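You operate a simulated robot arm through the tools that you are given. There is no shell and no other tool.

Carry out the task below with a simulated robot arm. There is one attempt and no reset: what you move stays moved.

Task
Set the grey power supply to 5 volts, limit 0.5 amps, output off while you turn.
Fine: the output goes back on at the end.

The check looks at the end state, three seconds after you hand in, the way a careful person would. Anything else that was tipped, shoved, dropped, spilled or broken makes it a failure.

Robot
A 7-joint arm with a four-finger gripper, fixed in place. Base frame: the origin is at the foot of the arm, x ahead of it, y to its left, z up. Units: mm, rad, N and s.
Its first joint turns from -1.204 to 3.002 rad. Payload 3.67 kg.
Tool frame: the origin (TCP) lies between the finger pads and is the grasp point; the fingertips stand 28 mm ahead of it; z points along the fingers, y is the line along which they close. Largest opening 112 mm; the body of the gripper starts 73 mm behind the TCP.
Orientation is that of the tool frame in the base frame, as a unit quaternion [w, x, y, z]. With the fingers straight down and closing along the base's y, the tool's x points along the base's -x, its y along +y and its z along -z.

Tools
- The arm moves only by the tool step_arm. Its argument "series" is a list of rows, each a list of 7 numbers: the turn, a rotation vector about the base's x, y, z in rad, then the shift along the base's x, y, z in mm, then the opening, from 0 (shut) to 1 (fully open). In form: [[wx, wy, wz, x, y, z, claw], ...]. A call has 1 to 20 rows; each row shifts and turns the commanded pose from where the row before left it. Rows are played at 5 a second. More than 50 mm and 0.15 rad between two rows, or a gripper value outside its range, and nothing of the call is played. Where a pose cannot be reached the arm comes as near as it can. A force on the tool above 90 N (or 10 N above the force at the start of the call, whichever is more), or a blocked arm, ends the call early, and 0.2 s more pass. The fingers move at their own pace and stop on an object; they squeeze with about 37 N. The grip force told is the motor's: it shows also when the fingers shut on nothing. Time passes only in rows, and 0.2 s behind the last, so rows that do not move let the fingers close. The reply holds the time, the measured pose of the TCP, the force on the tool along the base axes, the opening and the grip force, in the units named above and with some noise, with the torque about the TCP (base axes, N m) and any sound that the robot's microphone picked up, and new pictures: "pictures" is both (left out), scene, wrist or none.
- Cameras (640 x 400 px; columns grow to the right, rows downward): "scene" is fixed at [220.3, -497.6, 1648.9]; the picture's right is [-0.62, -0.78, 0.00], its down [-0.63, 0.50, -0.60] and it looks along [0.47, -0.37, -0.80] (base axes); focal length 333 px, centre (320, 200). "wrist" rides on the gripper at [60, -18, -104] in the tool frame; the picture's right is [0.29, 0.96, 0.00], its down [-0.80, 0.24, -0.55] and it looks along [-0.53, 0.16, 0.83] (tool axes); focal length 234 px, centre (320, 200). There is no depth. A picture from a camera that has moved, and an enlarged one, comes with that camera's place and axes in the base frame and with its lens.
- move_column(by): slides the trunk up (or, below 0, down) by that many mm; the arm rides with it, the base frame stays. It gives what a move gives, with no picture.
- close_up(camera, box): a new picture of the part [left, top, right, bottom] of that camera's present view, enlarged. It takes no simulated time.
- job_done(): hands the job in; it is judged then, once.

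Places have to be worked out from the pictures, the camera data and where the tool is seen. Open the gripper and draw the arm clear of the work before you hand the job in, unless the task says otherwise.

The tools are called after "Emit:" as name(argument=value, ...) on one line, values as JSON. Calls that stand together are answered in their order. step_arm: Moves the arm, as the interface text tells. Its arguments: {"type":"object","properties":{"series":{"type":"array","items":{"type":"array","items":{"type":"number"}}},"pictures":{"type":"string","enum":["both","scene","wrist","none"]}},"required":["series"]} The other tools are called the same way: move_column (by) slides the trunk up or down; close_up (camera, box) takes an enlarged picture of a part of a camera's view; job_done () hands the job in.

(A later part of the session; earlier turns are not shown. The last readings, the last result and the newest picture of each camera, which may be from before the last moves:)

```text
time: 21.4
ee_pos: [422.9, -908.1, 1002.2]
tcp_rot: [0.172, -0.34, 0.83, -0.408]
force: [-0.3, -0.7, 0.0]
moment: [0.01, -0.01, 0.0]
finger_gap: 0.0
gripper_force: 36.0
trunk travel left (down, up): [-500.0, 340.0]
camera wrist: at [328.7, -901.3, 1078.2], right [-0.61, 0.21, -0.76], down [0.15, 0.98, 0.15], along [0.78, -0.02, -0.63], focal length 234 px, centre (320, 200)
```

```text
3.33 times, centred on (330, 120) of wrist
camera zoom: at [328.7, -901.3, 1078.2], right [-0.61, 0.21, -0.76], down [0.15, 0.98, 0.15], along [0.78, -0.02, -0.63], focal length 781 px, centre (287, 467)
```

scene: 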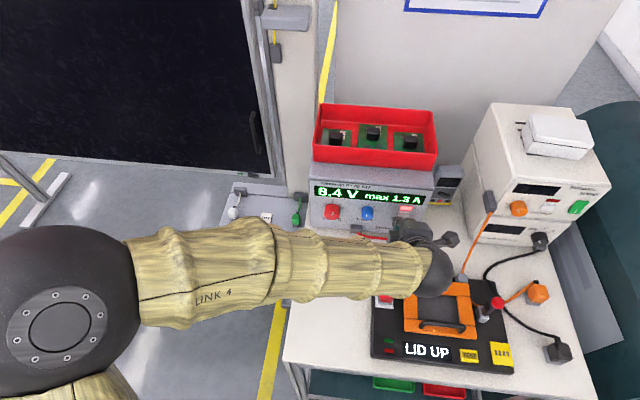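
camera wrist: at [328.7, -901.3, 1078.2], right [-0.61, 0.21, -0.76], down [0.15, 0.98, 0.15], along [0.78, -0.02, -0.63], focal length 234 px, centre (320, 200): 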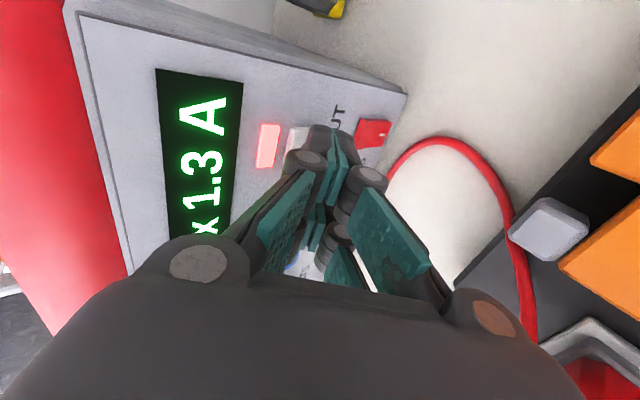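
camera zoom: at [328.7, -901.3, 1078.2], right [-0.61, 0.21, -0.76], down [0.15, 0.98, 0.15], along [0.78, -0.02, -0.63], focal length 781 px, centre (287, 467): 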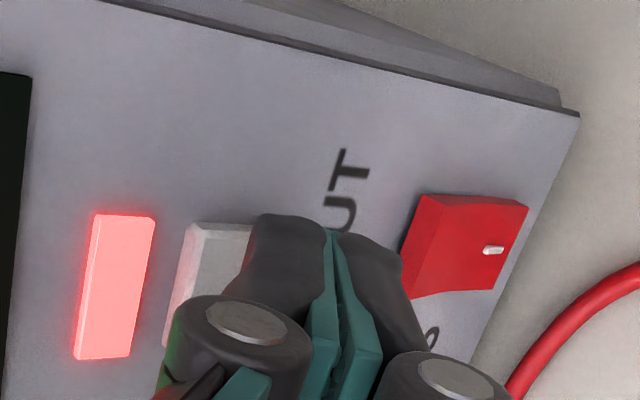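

The tips are laterally centred on the button and about 10 mm short, just below its lower edge in the scene view. I'll raise 2 mm and advance slowly.

Emit:
step_arm(series=[[0, 0, 0, 0, 0, 2, 0], [0, 0, 0, 2.1, -2.1, 0, 0], [0, 0, 0, 2.1, -2.1, 0, 0], [0, 0, 0, 0.7, -0.7, 0, 0]], pictures="none")

Emit:
close_up(camera="scene", box=[375, 190, 455, 240])

Emit:
close_up(camera="wrist", box=[240, 60, 420, 180])

```text
time: 22.4
ee_pos: [426.4, -913.3, 1003.3]
tcp_rot: [0.172, -0.34, 0.829, -0.408]
force: [0.0, -0.5, 0.4]
moment: [0.02, 0.02, -0.02]
finger_gap: 0.1
gripper_force: 35.6
trunk travel left (down, up): [-500.0, 340.0]
```

```text
8.00 times, centred on (415, 215) of scene
camera zoom: at [220.3, -497.6, 1648.9], right [-0.62, -0.78, 0.0], down [-0.63, 0.5, -0.6], along [0.47, -0.37, -0.8], focal length 2663 px, centre (-440, 80)
```

zoom: 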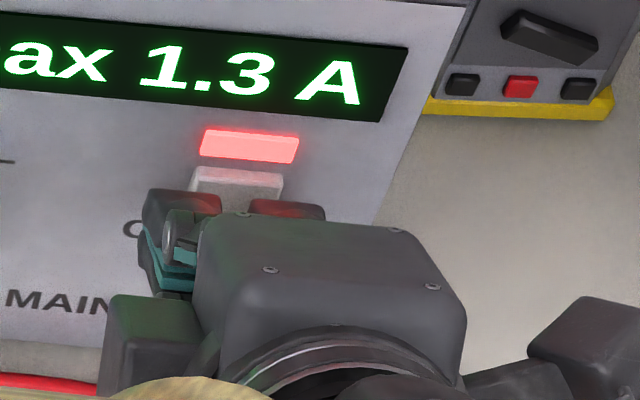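

```text
3.33 times, centred on (330, 120) of wrist
camera zoom: at [333.6, -906.4, 1080.5], right [-0.61, 0.21, -0.76], down [0.15, 0.98, 0.15], along [0.78, -0.02, -0.63], focal length 781 px, centre (287, 467)
```

zoom: 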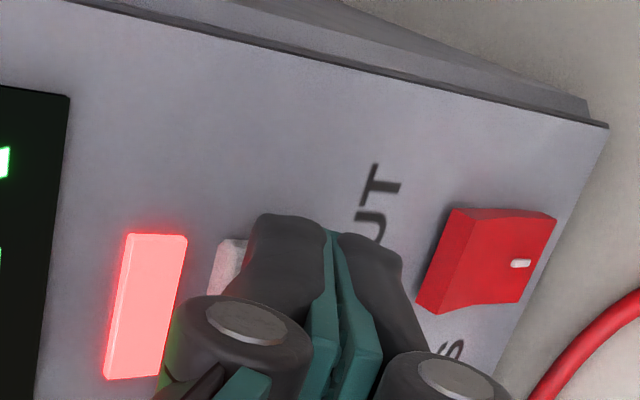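

Good alignment, with the tips now over the button. Continuing gently.

Emit:
step_arm(series=[[0, 0, 0, 0.7, -0.7, 0, 0], [0, 0, 0, 0.7, -0.7, 0, 0], [0, 0, 0, 0.7, -0.7, 0, 0]], pictures="none")

Emit:
close_up(camera="scene", box=[375, 190, 455, 240])

```text
time: 23.2
ee_pos: [428.1, -915.8, 1003.6]
tcp_rot: [0.171, -0.341, 0.829, -0.409]
force: [0.3, -0.6, 0.6]
moment: [0.01, 0.03, 0.0]
finger_gap: 0.0
gripper_force: 36.2
trunk travel left (down, up): [-500.0, 340.0]
```

```text
8.00 times, centred on (415, 215) of scene
camera zoom: at [220.3, -497.6, 1648.9], right [-0.62, -0.78, 0.0], down [-0.63, 0.5, -0.6], along [0.47, -0.37, -0.8], focal length 2663 px, centre (-440, 80)
```

zoom: 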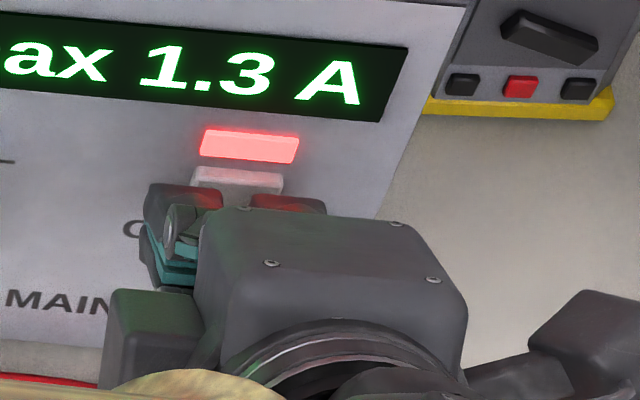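

No contact yet. Continuing.

Emit:
step_arm(series=[[0, 0, 0, 0.7, -0.7, 0, 0], [0, 0, 0, 0.7, -0.7, 0, 0]], pictures="none")

Emit:
close_up(camera="scene", box=[375, 190, 455, 240])

```text
time: 23.8
ee_pos: [430.6, -917.3, 1003.4]
tcp_rot: [0.172, -0.339, 0.829, -0.409]
force: [0.1, 0.3, -0.2]
moment: [0.01, -0.01, -0.04]
finger_gap: 0.1
gripper_force: 35.7
trunk travel left (down, up): [-500.0, 340.0]
```

```text
8.00 times, centred on (415, 215) of scene
camera zoom: at [220.3, -497.6, 1648.9], right [-0.62, -0.78, 0.0], down [-0.63, 0.5, -0.6], along [0.47, -0.37, -0.8], focal length 2663 px, centre (-440, 80)
```

zoom: 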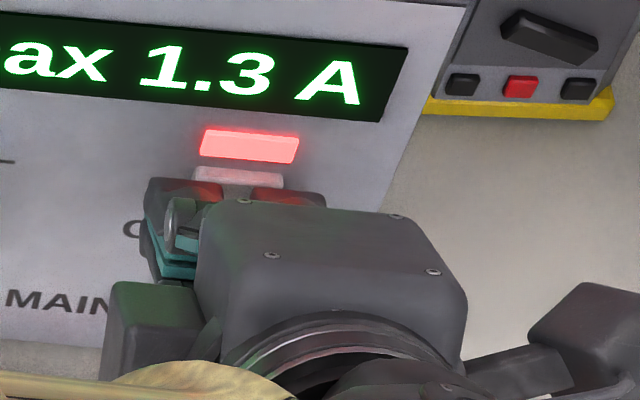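

Still no contact. The leading edge is near mid-button height, so I'll advance with a slight downward trim.

Emit:
step_arm(series=[[0, 0, 0, 0.7, -0.7, -1, 0], [0, 0, 0, 0.7, -0.7, -1, 0], [0, 0, 0, 0.7, -0.7, 0, 0]], pictures="none")

Emit:
close_up(camera="scene", box=[375, 190, 455, 240])

Emit:
close_up(camera="wrist", box=[240, 60, 420, 180])

```text
time: 24.6
ee_pos: [431.3, -918.9, 1001.0]
tcp_rot: [0.172, -0.34, 0.83, -0.408]
force: [-1.1, 1.3, 0.2]
moment: [-0.02, 0.03, 0.01]
finger_gap: 0.0
gripper_force: 35.8
trunk travel left (down, up): [-500.0, 340.0]
```

```text
8.00 times, centred on (415, 215) of scene
camera zoom: at [220.3, -497.6, 1648.9], right [-0.62, -0.78, 0.0], down [-0.63, 0.5, -0.6], along [0.47, -0.37, -0.8], focal length 2663 px, centre (-440, 80)
```

zoom: 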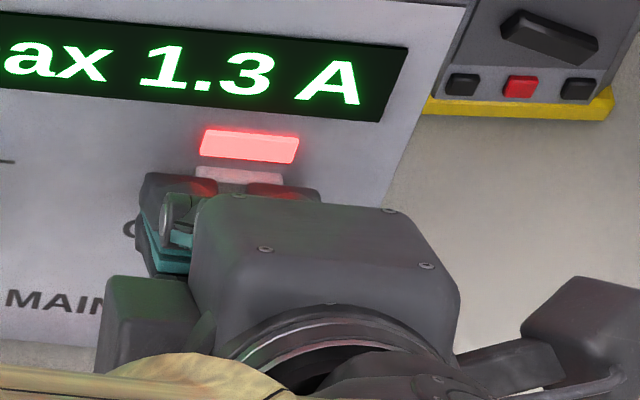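

```text
3.33 times, centred on (330, 120) of wrist
camera zoom: at [338.9, -911.3, 1078.4], right [-0.61, 0.21, -0.76], down [0.15, 0.98, 0.15], along [0.78, -0.02, -0.63], focal length 781 px, centre (287, 467)
```

zoom: 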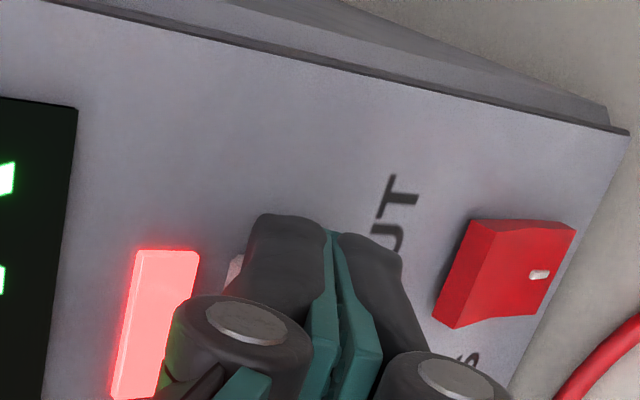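

A reaction of about 1.7 N along the panel normal: contact is starting. Pressing on in small steps.

Emit:
step_arm(series=[[0, 0, 0, 0.7, -0.7, 0, 0], [0, 0, 0, 0.7, -0.7, 0, 0]], pictures="none")

Emit:
close_up(camera="scene", box=[375, 190, 455, 240])

```text
time: 25.2
ee_pos: [433.5, -919.8, 1001.8]
tcp_rot: [0.172, -0.34, 0.83, -0.408]
force: [-1.7, 1.1, 0.2]
moment: [0.02, -0.02, -0.03]
finger_gap: 0.0
gripper_force: 35.7
trunk travel left (down, up): [-500.0, 340.0]
```

```text
8.00 times, centred on (415, 215) of scene
camera zoom: at [220.3, -497.6, 1648.9], right [-0.62, -0.78, 0.0], down [-0.63, 0.5, -0.6], along [0.47, -0.37, -0.8], focal length 2663 px, centre (-440, 80)
```

zoom: 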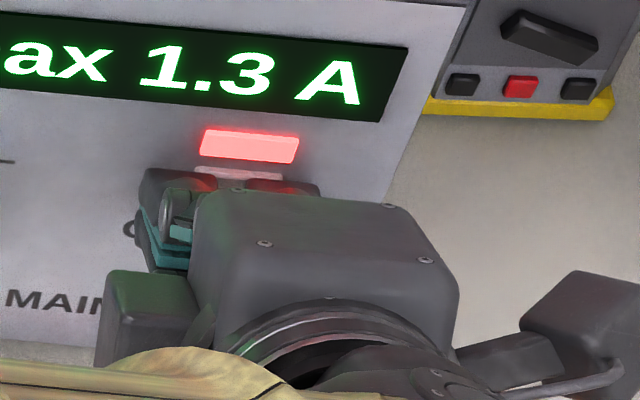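

Light spring resistance of about 2 N as the button moves in. One more 1–2 mm.

Emit:
step_arm(series=[[0, 0, 0, 0.7, -0.7, 0, 0], [0, 0, 0, 0.7, -0.7, 0, 0]], pictures="none")

Emit:
close_up(camera="scene", box=[375, 190, 455, 240])

```text
time: 25.8
ee_pos: [434.9, -921.1, 1000.6]
tcp_rot: [0.171, -0.341, 0.83, -0.408]
force: [-1.8, 3.4, -0.4]
moment: [0.0, 0.01, -0.01]
finger_gap: 0.0
gripper_force: 35.8
trunk travel left (down, up): [-500.0, 340.0]
heard: click
```

```text
8.00 times, centred on (415, 215) of scene
camera zoom: at [220.3, -497.6, 1648.9], right [-0.62, -0.78, 0.0], down [-0.63, 0.5, -0.6], along [0.47, -0.37, -0.8], focal length 2663 px, centre (-440, 80)
```

zoom: 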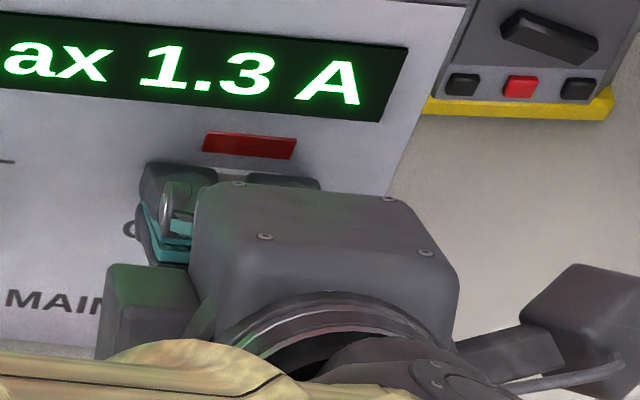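

The lamp is off, so the output is off. I'll back straight out, rise, move left in front of VOLTS, and level the tool with about 60° clockwise roll so that turning anticlockwise swings it back upright.

Emit:
step_arm(series=[[0, 0, 0, -10, 10, 0, 0], [0, 0, 0, -22, 21.8, 10, 0], [0, 0, 0, 0, 0, 30, 0], [0, 0, 0, 25.4, 35.1, 0, 0], [0, 0, 0, 25.4, 35.1, 0, 0], [0, 0, 0, 25.4, 35.1, 0, 0], [0, 0, 0, 25.4, 35.1, 0, 0.54], [-0.0915, -0.0924, 0, 0, 0, 0, 0.54], [-0.0915, -0.0924, 0, 0, 0, 0, 0.54], [-0.0915, -0.0924, 0, 0, 0, 0, 0.54], [-0.0915, -0.0924, 0, 0, 0, 0, 0.54], [-0.0915, -0.0924, 0, 0, 0, 0, 0.54], [-0.0924, 0.0915, 0, 0, 0, 0, 0.54], [-0.0924, 0.0915, 0, 0, 0, 0, 0.54], [-0.0924, 0.0915, 0, 0, 0, 0, 0.54], [-0.0924, 0.0915, 0, 0, 0, 0, 0.54]])

Emit:
close_up(camera="scene", box=[300, 160, 460, 260])

```text
time: 29.2
ee_pos: [506.4, -748.5, 1042.3]
tcp_rot: [-0.098, 0.428, -0.564, 0.7]
force: [-0.4, 0.5, 0.5]
moment: [0.0, 0.03, 0.0]
finger_gap: 60.4
gripper_force: 0.1
trunk travel left (down, up): [-500.0, 340.0]
camera wrist: at [400.6, -707.6, 1086.5], right [-0.51, -0.51, -0.69], down [0.01, 0.8, -0.6], along [0.86, -0.31, -0.4], focal length 234 px, centre (320, 200)
```

scene: 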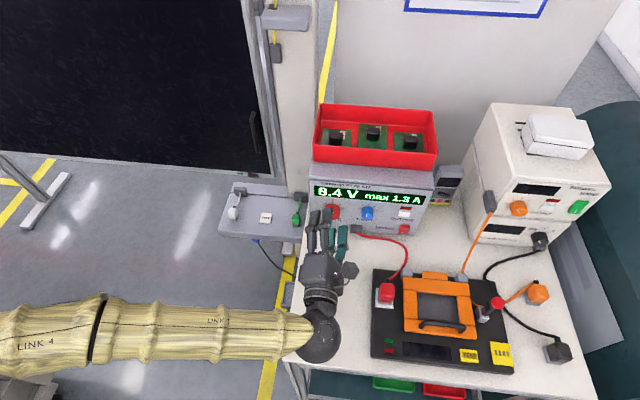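
wrist: 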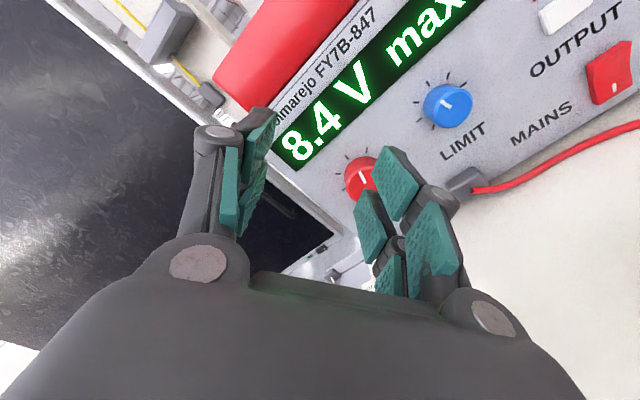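

```text
4.00 times, centred on (380, 210) of scene
camera zoom: at [220.3, -497.6, 1648.9], right [-0.62, -0.78, 0.0], down [-0.63, 0.5, -0.6], along [0.47, -0.37, -0.8], focal length 1331 px, centre (80, 160)
```

zoom: 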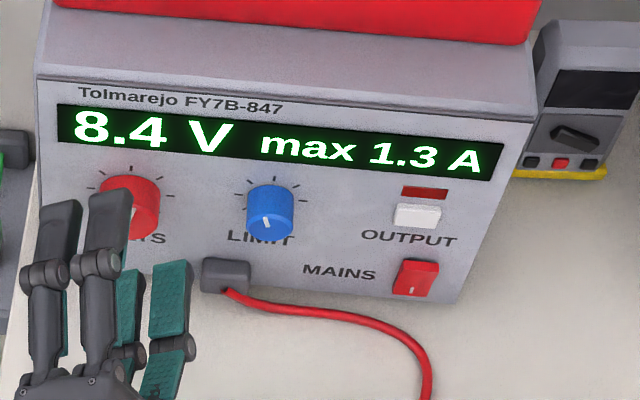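

Output is confirmed off; the lamp is dark and the display still reads 8.4 V max 1.3 A. I'll lower to knob height and check that the knob face sits on the tool axis, which should project to about (320, 143).

Emit:
step_arm(series=[[0, 0, 0, -0.5, -0.5, -18, 0.54], [0, 0, 0, -0.5, -0.5, -18, 0.54], [0, 0, 0, -0.4, -0.5, -17, 0.54]], pictures="wrist")

Emit:
close_up(camera="wrist", box=[230, 60, 450, 230])

Emit:
close_up(camera="scene", box=[300, 180, 400, 250])

```text
time: 30.0
ee_pos: [503.6, -751.0, 988.0]
tcp_rot: [-0.097, 0.428, -0.565, 0.699]
force: [-0.4, 0.0, -0.8]
moment: [-0.01, 0.01, 0.03]
finger_gap: 60.6
gripper_force: 0.1
trunk travel left (down, up): [-500.0, 340.0]
camera wrist: at [399.1, -709.1, 1033.7], right [-0.51, -0.51, -0.7], down [0.01, 0.8, -0.6], along [0.86, -0.31, -0.4], focal length 234 px, centre (320, 200)
```

wrist: 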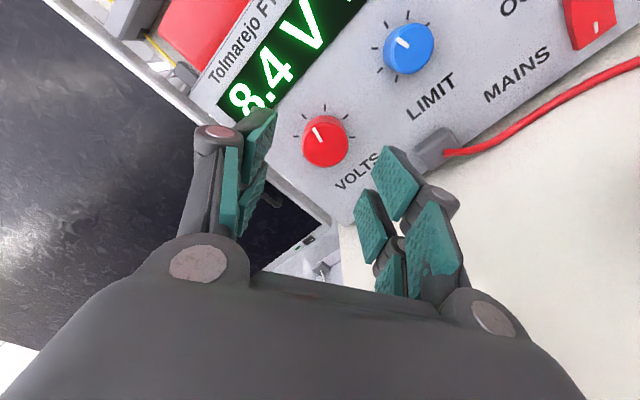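

```text
2.35 times, centred on (340, 145) of wrist
camera zoom: at [399.1, -709.1, 1033.7], right [-0.51, -0.51, -0.7], down [0.01, 0.8, -0.6], along [0.86, -0.31, -0.4], focal length 551 px, centre (273, 329)
```

zoom: 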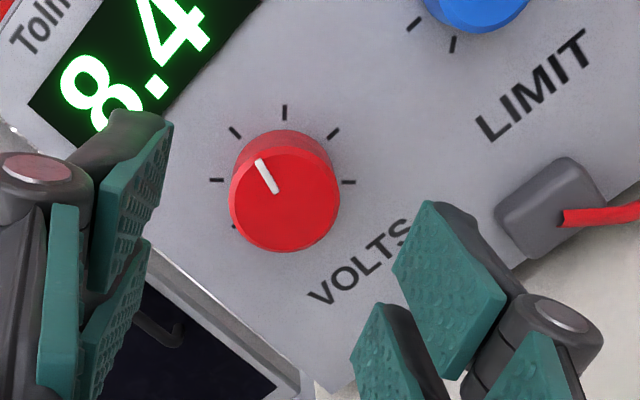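

```text
5.71 times, centred on (350, 215) of scene
camera zoom: at [220.3, -497.6, 1648.9], right [-0.62, -0.78, 0.0], down [-0.63, 0.5, -0.6], along [0.47, -0.37, -0.8], focal length 1902 px, centre (149, 114)
```

zoom: 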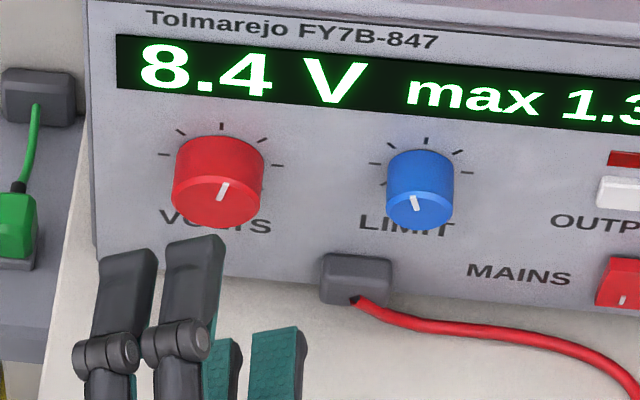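

The knob face is about 6 mm low relative to the tool axis and roughly 70 mm ahead of the TCP. I'll correct down 6 mm and advance 32 mm, then re-check.

Emit:
step_arm(series=[[0, 0, 0, 0.4, 0.4, -6, 0.54], [0, 0, 0, 11.4, -11.3, 0, 0.54], [0, 0, 0, 11.4, -11.3, 0, 0.54]], pictures="wrist")

Emit:
close_up(camera="wrist", box=[230, 60, 450, 230])

Emit:
close_up(camera="scene", box=[300, 180, 400, 250])

```text
time: 30.8
ee_pos: [527.2, -772.8, 981.7]
tcp_rot: [-0.099, 0.427, -0.565, 0.699]
force: [0.5, 0.3, -0.4]
moment: [-0.02, 0.0, -0.02]
finger_gap: 60.6
gripper_force: 0.0
trunk travel left (down, up): [-500.0, 340.0]
camera wrist: at [422.6, -731.0, 1027.2], right [-0.51, -0.51, -0.7], down [0.02, 0.8, -0.6], along [0.86, -0.31, -0.4], focal length 234 px, centre (320, 200)
```

wrist: 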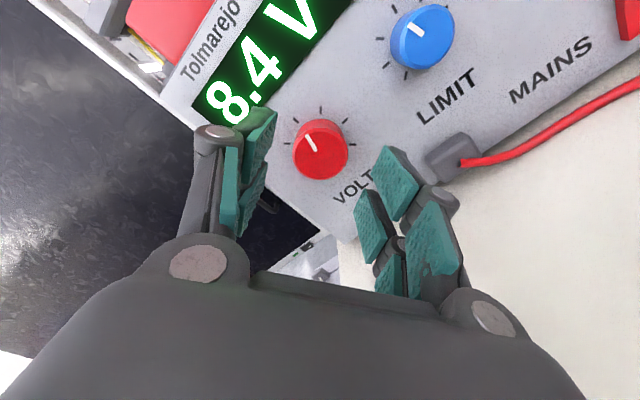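

```text
2.35 times, centred on (340, 145) of wrist
camera zoom: at [422.6, -731.0, 1027.2], right [-0.51, -0.51, -0.7], down [0.02, 0.8, -0.6], along [0.86, -0.31, -0.4], focal length 551 px, centre (273, 329)
```

zoom: 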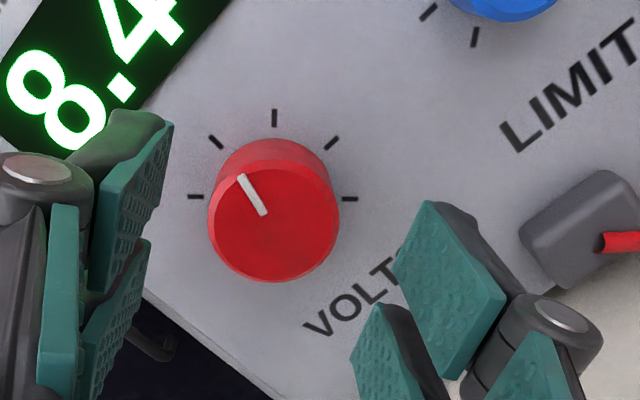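

```text
5.71 times, centred on (350, 215) of scene
camera zoom: at [220.3, -497.6, 1648.9], right [-0.62, -0.78, 0.0], down [-0.63, 0.5, -0.6], along [0.47, -0.37, -0.8], focal length 1902 px, centre (149, 114)
```

zoom: 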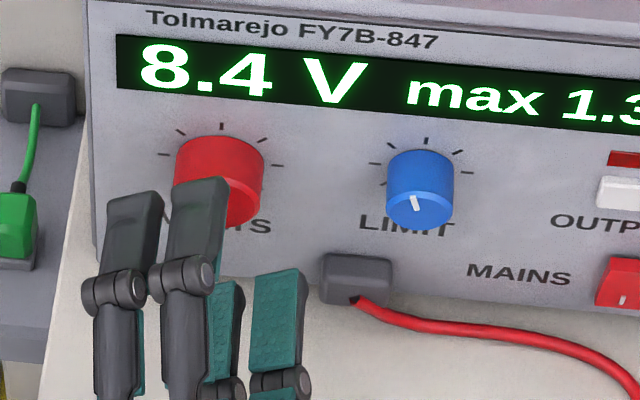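

The knob is now well centred (about 2–3 mm off along the wide direction of the fingers), with its face 40 mm ahead of the TCP. I'll trim that and advance 27 mm so the pads straddle the knob.

Emit:
step_arm(series=[[0, 0, 0, -1.3, -1.3, 1, 0.54], [0, 0, 0, 6.4, -6.35, 0, 0.54], [0, 0, 0, 6.4, -6.35, 0, 0.54], [0, 0, 0, 6.4, -6.35, 0, 0.54]], pictures="wrist")

Emit:
close_up(camera="wrist", box=[200, 60, 450, 250])

Emit:
close_up(camera="scene", box=[300, 180, 400, 250])

```text
time: 31.8
ee_pos: [545.3, -792.0, 982.3]
tcp_rot: [-0.098, 0.428, -0.563, 0.7]
force: [0.8, 0.5, -0.9]
moment: [0.02, 0.0, 0.01]
finger_gap: 60.6
gripper_force: 0.1
trunk travel left (down, up): [-500.0, 340.0]
camera wrist: at [440.6, -751.1, 1027.5], right [-0.51, -0.51, -0.7], down [0.02, 0.8, -0.6], along [0.86, -0.31, -0.4], focal length 234 px, centre (320, 200)
```

wrist: 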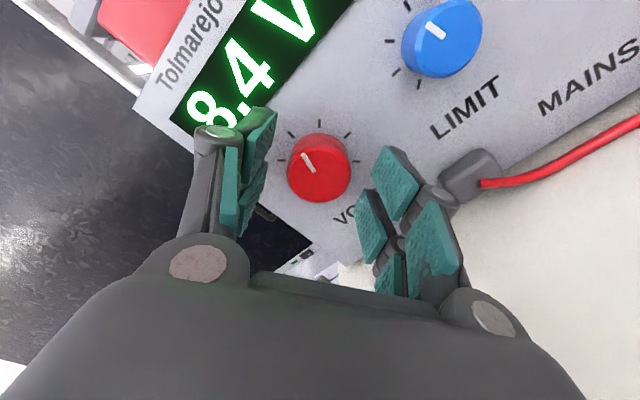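

```text
2.11 times, centred on (325, 155) of wrist
camera zoom: at [440.6, -751.1, 1027.5], right [-0.51, -0.51, -0.7], down [0.02, 0.8, -0.6], along [0.86, -0.31, -0.4], focal length 493 px, centre (310, 295)
```

zoom: 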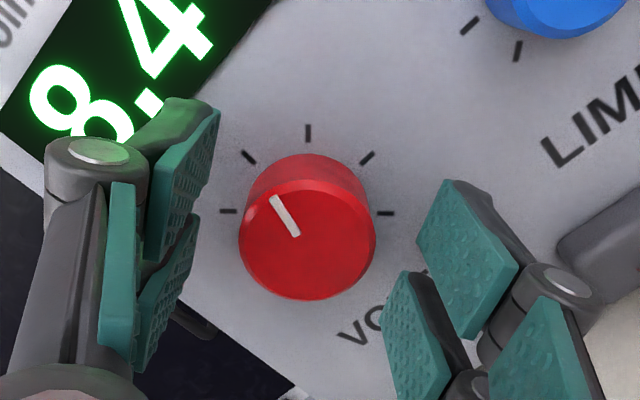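

```text
5.71 times, centred on (350, 215) of scene
camera zoom: at [220.3, -497.6, 1648.9], right [-0.62, -0.78, 0.0], down [-0.63, 0.5, -0.6], along [0.47, -0.37, -0.8], focal length 1902 px, centre (149, 114)
```

zoom: 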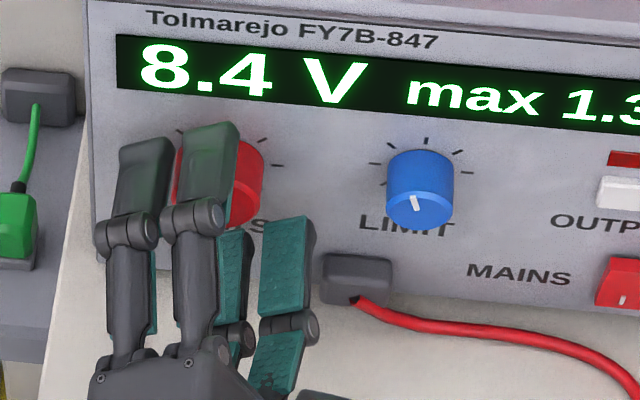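

The knob is centred between the pads and its face is about 14 mm ahead of the TCP. I'll advance another 5 mm and close on it.

Emit:
step_arm(series=[[0, 0, 0, 2.6, -2.6, 1, 0.54], [0, 0, 0, 0, 0, 0, 0.3], [0, 0, 0, 0, 0, 0, 0.3], [0, 0, 0, 0, 0, 0, 0.2], [0, 0, 0, 0, 0, 0, 0]], pictures="wrist")

Emit:
close_up(camera="wrist", box=[200, 60, 450, 250])

Emit:
close_up(camera="scene", box=[300, 160, 460, 260])

```text
time: 33.0
ee_pos: [548.4, -795.9, 983.8]
tcp_rot: [-0.098, 0.428, -0.564, 0.699]
force: [-3.6, 2.5, -8.2]
moment: [0.17, 0.17, 0.03]
finger_gap: 36.1
gripper_force: 44.9
trunk travel left (down, up): [-500.0, 340.0]
camera wrist: at [442.8, -753.8, 1028.2], right [-0.51, -0.51, -0.7], down [0.02, 0.8, -0.6], along [0.86, -0.31, -0.4], focal length 234 px, centre (320, 200)
```

wrist: 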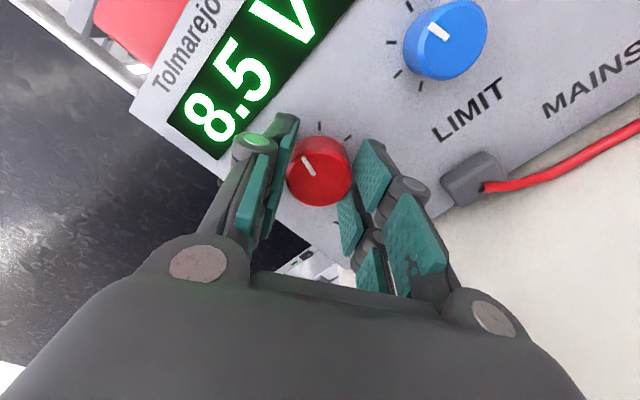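

```text
2.11 times, centred on (325, 155) of wrist
camera zoom: at [442.8, -753.8, 1028.2], right [-0.51, -0.51, -0.7], down [0.02, 0.8, -0.6], along [0.86, -0.31, -0.4], focal length 493 px, centre (310, 295)
```

zoom: 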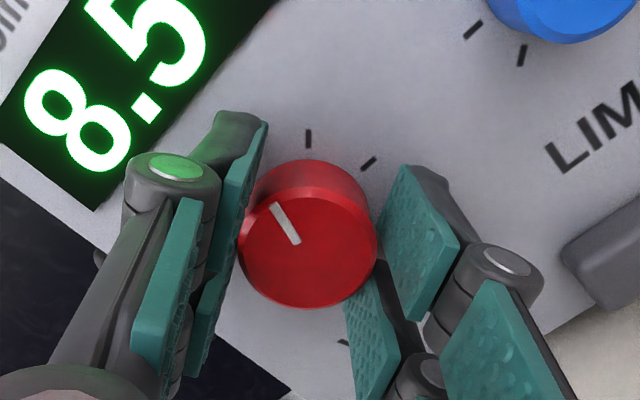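

```text
4.00 times, centred on (380, 210) of scene
camera zoom: at [220.3, -497.6, 1648.9], right [-0.62, -0.78, 0.0], down [-0.63, 0.5, -0.6], along [0.47, -0.37, -0.8], focal length 1331 px, centre (80, 160)
```

zoom: 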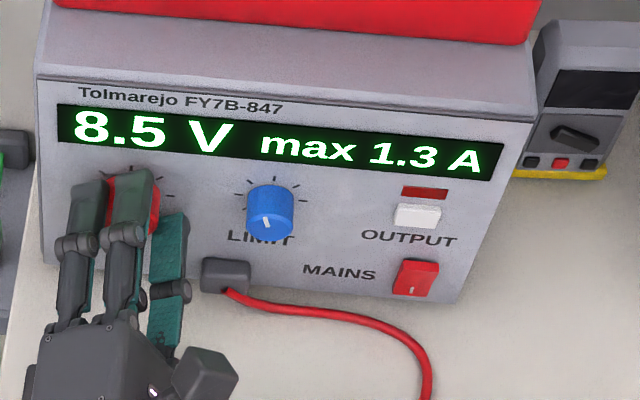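

Gripped at 36 mm, and the display nudged to 8.5. I'll turn anticlockwise a little (0.28 rad) to learn the scale.

Emit:
step_arm(series=[[-0.0994, 0.0988, 0, 0, 0, 0, 0], [-0.0994, 0.0988, 0, 0, 0, 0, 0]], pictures="none")

Emit:
close_up(camera="scene", box=[300, 160, 460, 260])

```text
time: 33.6
ee_pos: [548.4, -797.1, 983.4]
tcp_rot: [0.002, 0.502, -0.499, 0.706]
force: [-2.0, 6.2, -9.7]
moment: [-0.02, 0.0, -0.7]
finger_gap: 36.5
gripper_force: 44.8
trunk travel left (down, up): [-500.0, 340.0]
```

```text
4.00 times, centred on (380, 210) of scene
camera zoom: at [220.3, -497.6, 1648.9], right [-0.62, -0.78, 0.0], down [-0.63, 0.5, -0.6], along [0.47, -0.37, -0.8], focal length 1331 px, centre (80, 160)
```

zoom: 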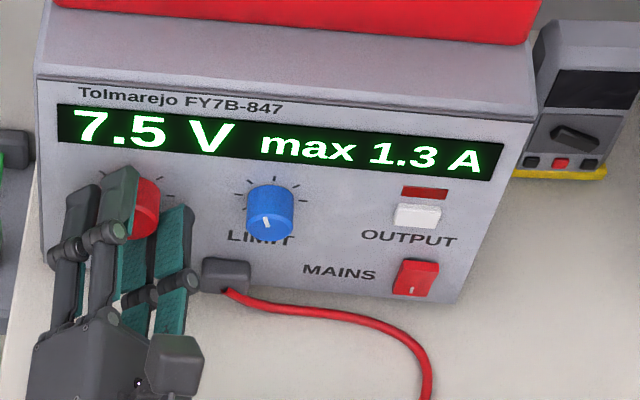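

1.0 V per 0.28 rad, so about 0.70 rad remains. I'll turn 0.56 rad, then fine-tune.

Emit:
step_arm(series=[[-0.0994, 0.0988, 0, 0, 0, 0, 0], [-0.0994, 0.0988, 0, 0, 0, 0, 0], [-0.0994, 0.0988, 0, 0, 0, 0, 0], [-0.0994, 0.0988, 0, 0, 0, 0, 0]], pictures="none")

Emit:
close_up(camera="scene", box=[300, 160, 460, 260])

```text
time: 34.6
ee_pos: [547.6, -794.7, 983.1]
tcp_rot: [0.196, 0.621, -0.339, 0.679]
force: [-0.7, 12.5, -10.0]
moment: [0.17, 0.2, 0.2]
finger_gap: 36.4
gripper_force: 45.2
trunk travel left (down, up): [-500.0, 340.0]
```

```text
4.00 times, centred on (380, 210) of scene
camera zoom: at [220.3, -497.6, 1648.9], right [-0.62, -0.78, 0.0], down [-0.63, 0.5, -0.6], along [0.47, -0.37, -0.8], focal length 1331 px, centre (80, 160)
```

zoom: 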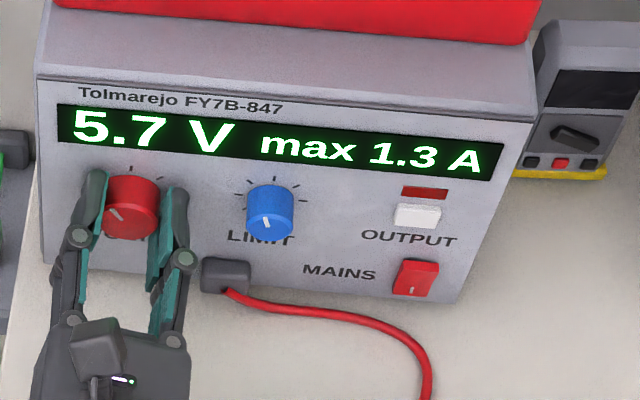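

5.7 V now. I'll turn about 0.2 rad more and ease the tool 1 mm left and down to relieve the side load.

Emit:
step_arm(series=[[-0.0745, 0.0741, 0, 0.4, 0.8, -0.8, 0], [-0.07, 0.0695, 0, 0, 0, 0, 0]], pictures="none")

Emit:
close_up(camera="scene", box=[300, 160, 460, 260])

```text
time: 35.2
ee_pos: [549.2, -794.1, 984.4]
tcp_rot: [0.265, 0.651, -0.274, 0.656]
force: [5.5, 1.3, 0.0]
moment: [0.16, 0.13, 0.07]
finger_gap: 36.3
gripper_force: 44.8
trunk travel left (down, up): [-500.0, 340.0]
```

```text
4.00 times, centred on (380, 210) of scene
camera zoom: at [220.3, -497.6, 1648.9], right [-0.62, -0.78, 0.0], down [-0.63, 0.5, -0.6], along [0.47, -0.37, -0.8], focal length 1331 px, centre (80, 160)
```

zoom: 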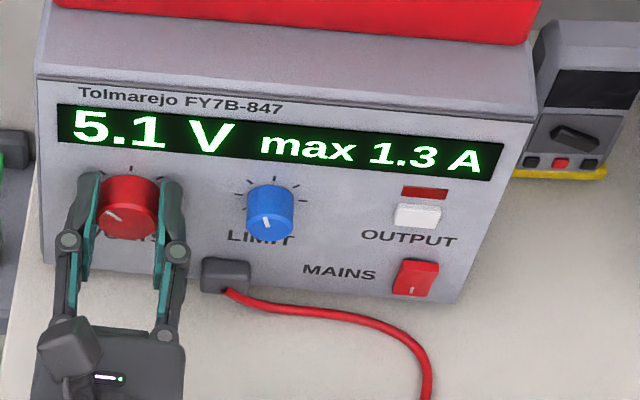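

5.1 V. A fine nudge of 0.03 rad.

Emit:
step_arm(series=[[-0.0213, 0.0212, 0, 0, 0, 0, 0], [0, 0, 0, 0, 0, 0, 0]], pictures="none")

Emit:
close_up(camera="scene", box=[300, 160, 460, 260])

```text
time: 35.8
ee_pos: [548.5, -794.5, 983.1]
tcp_rot: [0.274, 0.655, -0.265, 0.652]
force: [10.5, -1.2, 3.8]
moment: [-0.3, -0.3, 0.26]
finger_gap: 36.3
gripper_force: 45.1
trunk travel left (down, up): [-500.0, 340.0]
```

```text
4.00 times, centred on (380, 210) of scene
camera zoom: at [220.3, -497.6, 1648.9], right [-0.62, -0.78, 0.0], down [-0.63, 0.5, -0.6], along [0.47, -0.37, -0.8], focal length 1331 px, centre (80, 160)
```

zoom: 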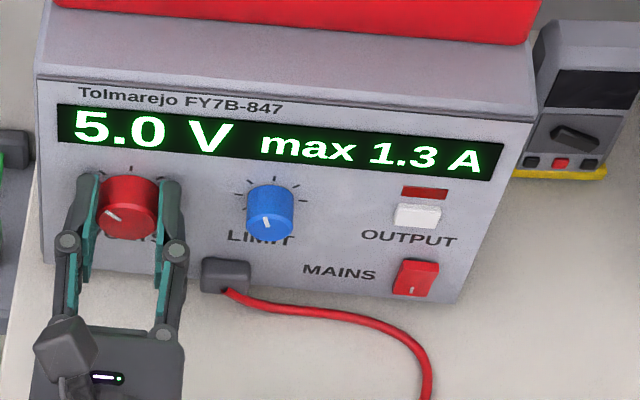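

5.0 V. I'll release and check that it stays.

Emit:
step_arm(series=[[0, 0, 0, 0, 0, 0, 0.54], [0, 0, 0, 0, 0, 0, 0.54]], pictures="wrist")

Emit:
close_up(camera="scene", box=[300, 160, 460, 260])

Emit:
close_up(camera="wrist", box=[200, 60, 450, 250])

```text
time: 36.4
ee_pos: [546.5, -794.6, 983.7]
tcp_rot: [0.275, 0.655, -0.266, 0.651]
force: [-0.4, 0.0, -0.2]
moment: [0.01, -0.01, 0.01]
finger_gap: 60.1
gripper_force: 0.0
trunk travel left (down, up): [-500.0, 340.0]
camera wrist: at [486.3, -708.9, 1043.0], right [-0.67, -0.67, 0.3], down [-0.57, 0.21, -0.79], along [0.47, -0.71, -0.53], focal length 234 px, centre (320, 200)
```

wrist: 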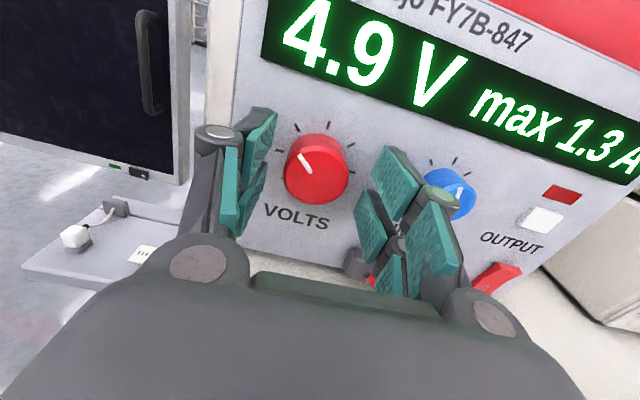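

```text
4.00 times, centred on (380, 210) of scene
camera zoom: at [220.3, -497.6, 1648.9], right [-0.62, -0.78, 0.0], down [-0.63, 0.5, -0.6], along [0.47, -0.37, -0.8], focal length 1331 px, centre (80, 160)
```

zoom: 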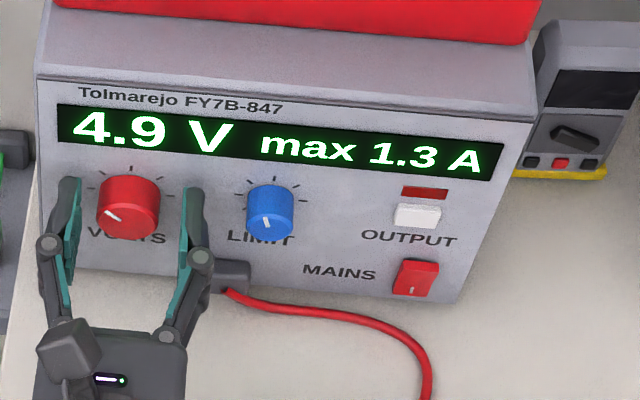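

```text
2.11 times, centred on (325, 155) of wrist
camera zoom: at [486.3, -708.9, 1043.0], right [-0.67, -0.67, 0.3], down [-0.57, 0.21, -0.79], along [0.47, -0.71, -0.53], focal length 493 px, centre (310, 295)
```

zoom: 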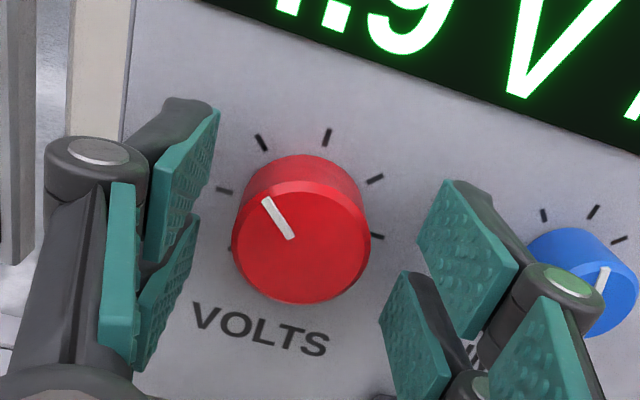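

It slipped to 4.9 V on release because the grip was about 2.5 mm off-centre. I'll re-centre on the knob, regrip and read it.

Emit:
step_arm(series=[[0, 0, 0, 1.8, 1.8, 1, 0.54], [0, 0, 0, 0, 0, 0, 0.54], [0, 0, 0, 0, 0, 0, 0.3], [0, 0, 0, 0, 0, 0, 0.3], [0, 0, 0, 0, 0, 0, 0.1]], pictures="none")

Emit:
close_up(camera="scene", box=[300, 160, 460, 260])

Emit:
close_up(camera="wrist", box=[200, 0, 600, 250])

```text
time: 37.6
ee_pos: [548.1, -792.2, 985.1]
tcp_rot: [0.276, 0.655, -0.267, 0.651]
force: [-6.0, -7.8, 0.0]
moment: [0.09, 0.11, -0.44]
finger_gap: 36.6
gripper_force: 45.0
trunk travel left (down, up): [-500.0, 340.0]
```

```text
4.00 times, centred on (380, 210) of scene
camera zoom: at [220.3, -497.6, 1648.9], right [-0.62, -0.78, 0.0], down [-0.63, 0.5, -0.6], along [0.47, -0.37, -0.8], focal length 1331 px, centre (80, 160)
```

zoom: 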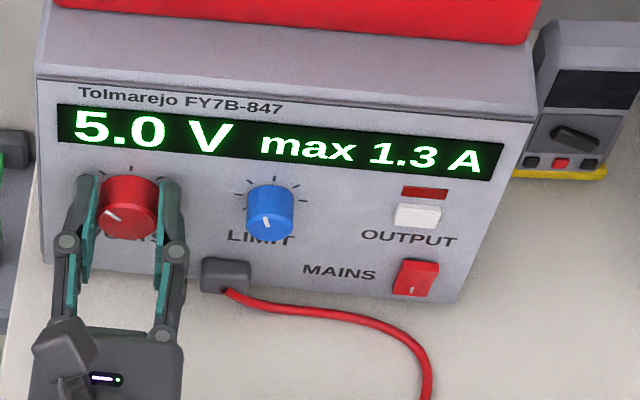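

```text
1.60 times, centred on (400, 125) of wrist
camera zoom: at [487.6, -707.2, 1044.0], right [-0.67, -0.67, 0.3], down [-0.57, 0.22, -0.79], along [0.47, -0.71, -0.53], focal length 375 px, centre (192, 320)
```

zoom: 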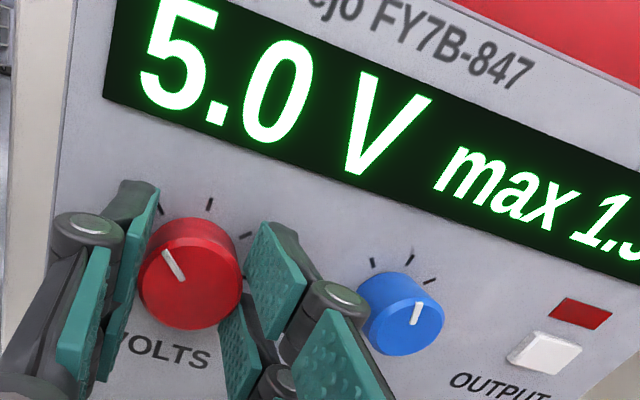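

Reads 5.0 V in the grip. I'll add a slight clockwise trim to offset the release shift, ease 1 mm right to unload, and release again.

Emit:
step_arm(series=[[0.0107, -0.0106, 0, -0.8, -0.8, 0, 0.1], [0, 0, 0, 0, 0, 0, 0.1], [0, 0, 0, 0, 0, 0, 0.35], [0, 0, 0, 0, 0, 0, 0.54], [0, 0, 0, 0, 0, 0, 0.54]], pictures="none")

Emit:
close_up(camera="scene", box=[300, 160, 460, 260])

Emit:
close_up(camera="wrist", box=[200, 60, 450, 250])

```text
time: 38.8
ee_pos: [548.6, -792.7, 986.2]
tcp_rot: [0.269, 0.653, -0.27, 0.654]
force: [-0.6, 0.1, 0.3]
moment: [0.04, 0.02, 0.01]
finger_gap: 60.2
gripper_force: 0.1
trunk travel left (down, up): [-500.0, 340.0]
```

```text
4.00 times, centred on (380, 210) of scene
camera zoom: at [220.3, -497.6, 1648.9], right [-0.62, -0.78, 0.0], down [-0.63, 0.5, -0.6], along [0.47, -0.37, -0.8], focal length 1331 px, centre (80, 160)
```

zoom: 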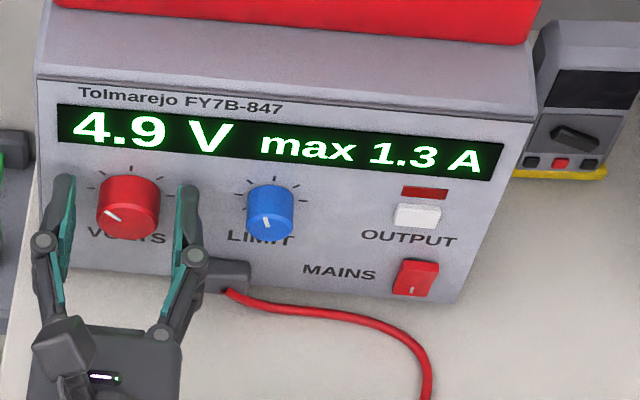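

```text
2.11 times, centred on (325, 155) of wrist
camera zoom: at [488.3, -707.4, 1044.5], right [-0.68, -0.68, 0.29], down [-0.56, 0.22, -0.8], along [0.48, -0.7, -0.53], focal length 493 px, centre (310, 295)
```

zoom: 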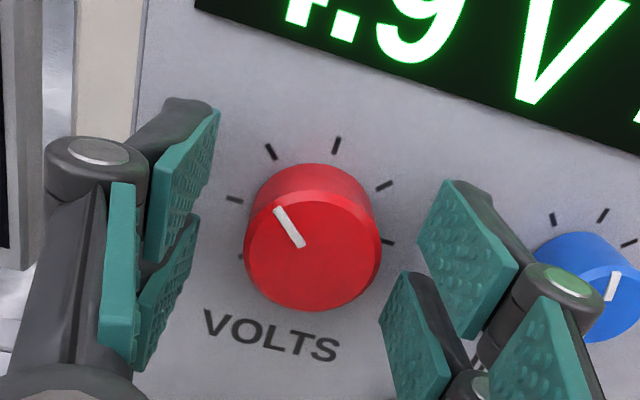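

Gripping adds about 0.1 V and releasing takes it away again. I'll regrip, set about 5.1 V while held, and release.

Emit:
step_arm(series=[[0, 0, 0, 0, 0, 0, 0.3], [0, 0, 0, 0, 0, 0, 0.1], [0.02, -0.0198, 0, 0, 0, 0, 0.1], [0, 0, 0, 0, 0, 0, 0.1]], pictures="none")

Emit:
close_up(camera="scene", box=[300, 160, 460, 260])

```text
time: 39.8
ee_pos: [547.8, -793.9, 985.2]
tcp_rot: [0.261, 0.649, -0.28, 0.657]
force: [-4.1, 0.7, -2.9]
moment: [-0.16, -0.13, -0.17]
finger_gap: 36.8
gripper_force: 44.5
trunk travel left (down, up): [-500.0, 340.0]
```

```text
4.00 times, centred on (380, 210) of scene
camera zoom: at [220.3, -497.6, 1648.9], right [-0.62, -0.78, 0.0], down [-0.63, 0.5, -0.6], along [0.47, -0.37, -0.8], focal length 1331 px, centre (80, 160)
```

zoom: 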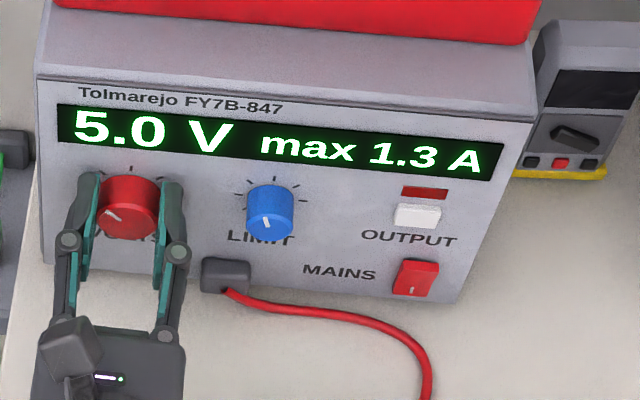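

5.0 V while held. I'll turn a touch more clockwise (0.03 rad) so it lands at 5.0 after release.

Emit:
step_arm(series=[[0.0213, -0.0212, 0, 0, 0, 0, 0.1], [0, 0, 0, 0, 0, 0, 0.1]], pictures="none")

Emit:
close_up(camera="scene", box=[300, 160, 460, 260])

```text
time: 40.4
ee_pos: [547.7, -793.5, 983.0]
tcp_rot: [0.25, 0.645, -0.289, 0.661]
force: [-3.7, -0.8, -1.4]
moment: [-0.06, 0.02, -0.15]
finger_gap: 36.6
gripper_force: 45.2
trunk travel left (down, up): [-500.0, 340.0]
```

```text
4.00 times, centred on (380, 210) of scene
camera zoom: at [220.3, -497.6, 1648.9], right [-0.62, -0.78, 0.0], down [-0.63, 0.5, -0.6], along [0.47, -0.37, -0.8], focal length 1331 px, centre (80, 160)
```

zoom: 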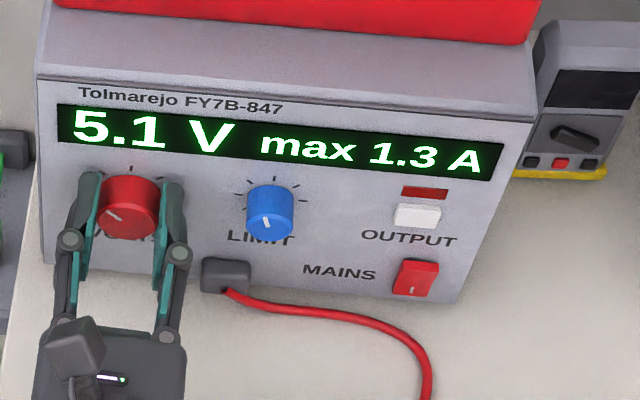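

5.1 V held. Releasing now.

Emit:
step_arm(series=[[0, 0, 0, 0, 0, 0, 0.4], [0, 0, 0, 0, 0, 0, 0.54], [0, 0, 0, 0, 0, 0, 0.54]], pictures="none")

Emit:
close_up(camera="scene", box=[300, 160, 460, 260])

Emit:
close_up(camera="wrist", box=[200, 60, 450, 250])

```text
time: 41.2
ee_pos: [548.6, -794.4, 985.0]
tcp_rot: [0.251, 0.645, -0.29, 0.661]
force: [0.0, -0.1, -0.2]
moment: [0.02, 0.01, -0.03]
finger_gap: 60.4
gripper_force: 0.0
trunk travel left (down, up): [-500.0, 340.0]
```

```text
4.00 times, centred on (380, 210) of scene
camera zoom: at [220.3, -497.6, 1648.9], right [-0.62, -0.78, 0.0], down [-0.63, 0.5, -0.6], along [0.47, -0.37, -0.8], focal length 1331 px, centre (80, 160)
```

zoom: 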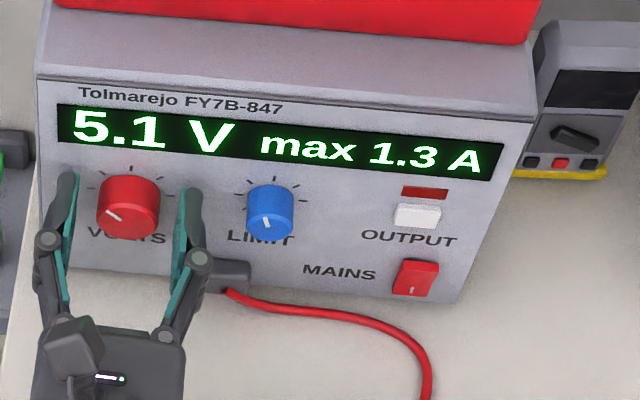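

```text
2.11 times, centred on (325, 155) of wrist
camera zoom: at [485.0, -710.6, 1045.6], right [-0.69, -0.69, 0.23], down [-0.53, 0.26, -0.81], along [0.5, -0.68, -0.54], focal length 493 px, centre (310, 295)
```

zoom: 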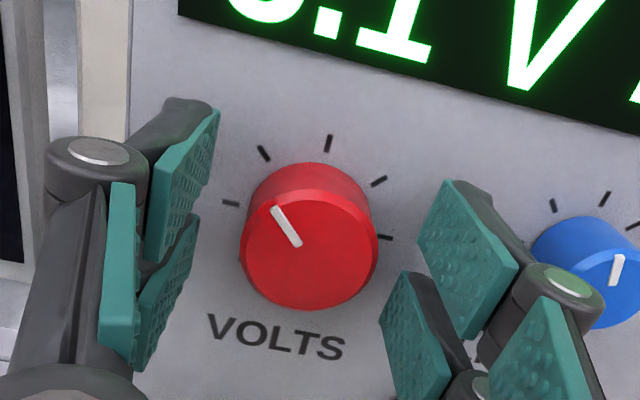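

It stayed at 5.1 this time. I'll regrip, turn 0.025 rad anticlockwise and release.

Emit:
step_arm(series=[[0, 0, 0, 0, 0, 0, 0.3], [0, 0, 0, 0, 0, 0, 0.1], [-0.0178, 0.0177, 0, 0, 0, 0, 0.1], [0, 0, 0, 0, 0, 0, 0.1]], pictures="none")

Emit:
close_up(camera="scene", box=[300, 160, 460, 260])

Emit:
step_arm(series=[[0, 0, 0, 0, 0, 0, 0.4], [0, 0, 0, 0, 0, 0, 0.54], [0, 0, 0, 0, 0, 0, 0.54]], pictures="none")

Emit:
close_up(camera="scene", box=[300, 160, 460, 260])

```text
time: 42.2
ee_pos: [547.0, -793.4, 985.1]
tcp_rot: [0.258, 0.649, -0.281, 0.658]
force: [-5.7, 4.8, -5.1]
moment: [0.08, 0.1, -0.06]
finger_gap: 36.8
gripper_force: 45.1
trunk travel left (down, up): [-500.0, 340.0]
```

```text
4.00 times, centred on (380, 210) of scene
camera zoom: at [220.3, -497.6, 1648.9], right [-0.62, -0.78, 0.0], down [-0.63, 0.5, -0.6], along [0.47, -0.37, -0.8], focal length 1331 px, centre (80, 160)
```

zoom: 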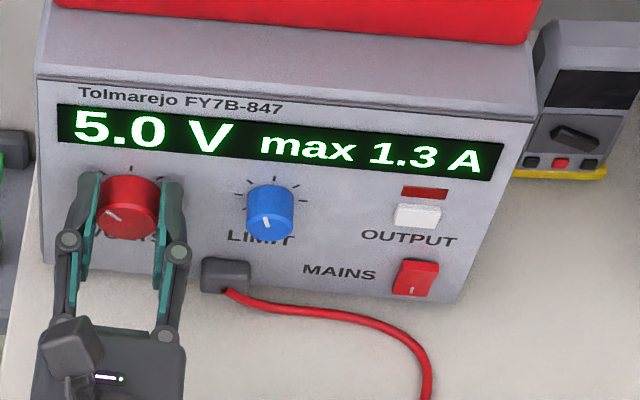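

```text
time: 43.0
ee_pos: [548.9, -794.3, 985.4]
tcp_rot: [0.258, 0.649, -0.281, 0.658]
force: [0.2, -0.1, 0.6]
moment: [-0.01, -0.01, -0.01]
finger_gap: 60.7
gripper_force: 0.0
trunk travel left (down, up): [-500.0, 340.0]
```

```text
4.00 times, centred on (380, 210) of scene
camera zoom: at [220.3, -497.6, 1648.9], right [-0.62, -0.78, 0.0], down [-0.63, 0.5, -0.6], along [0.47, -0.37, -0.8], focal length 1331 px, centre (80, 160)
```

zoom: 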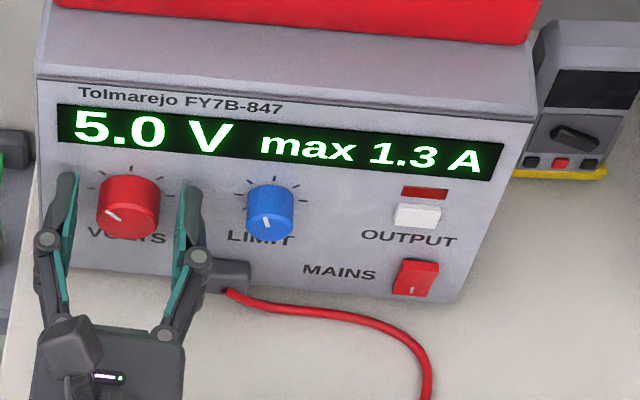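

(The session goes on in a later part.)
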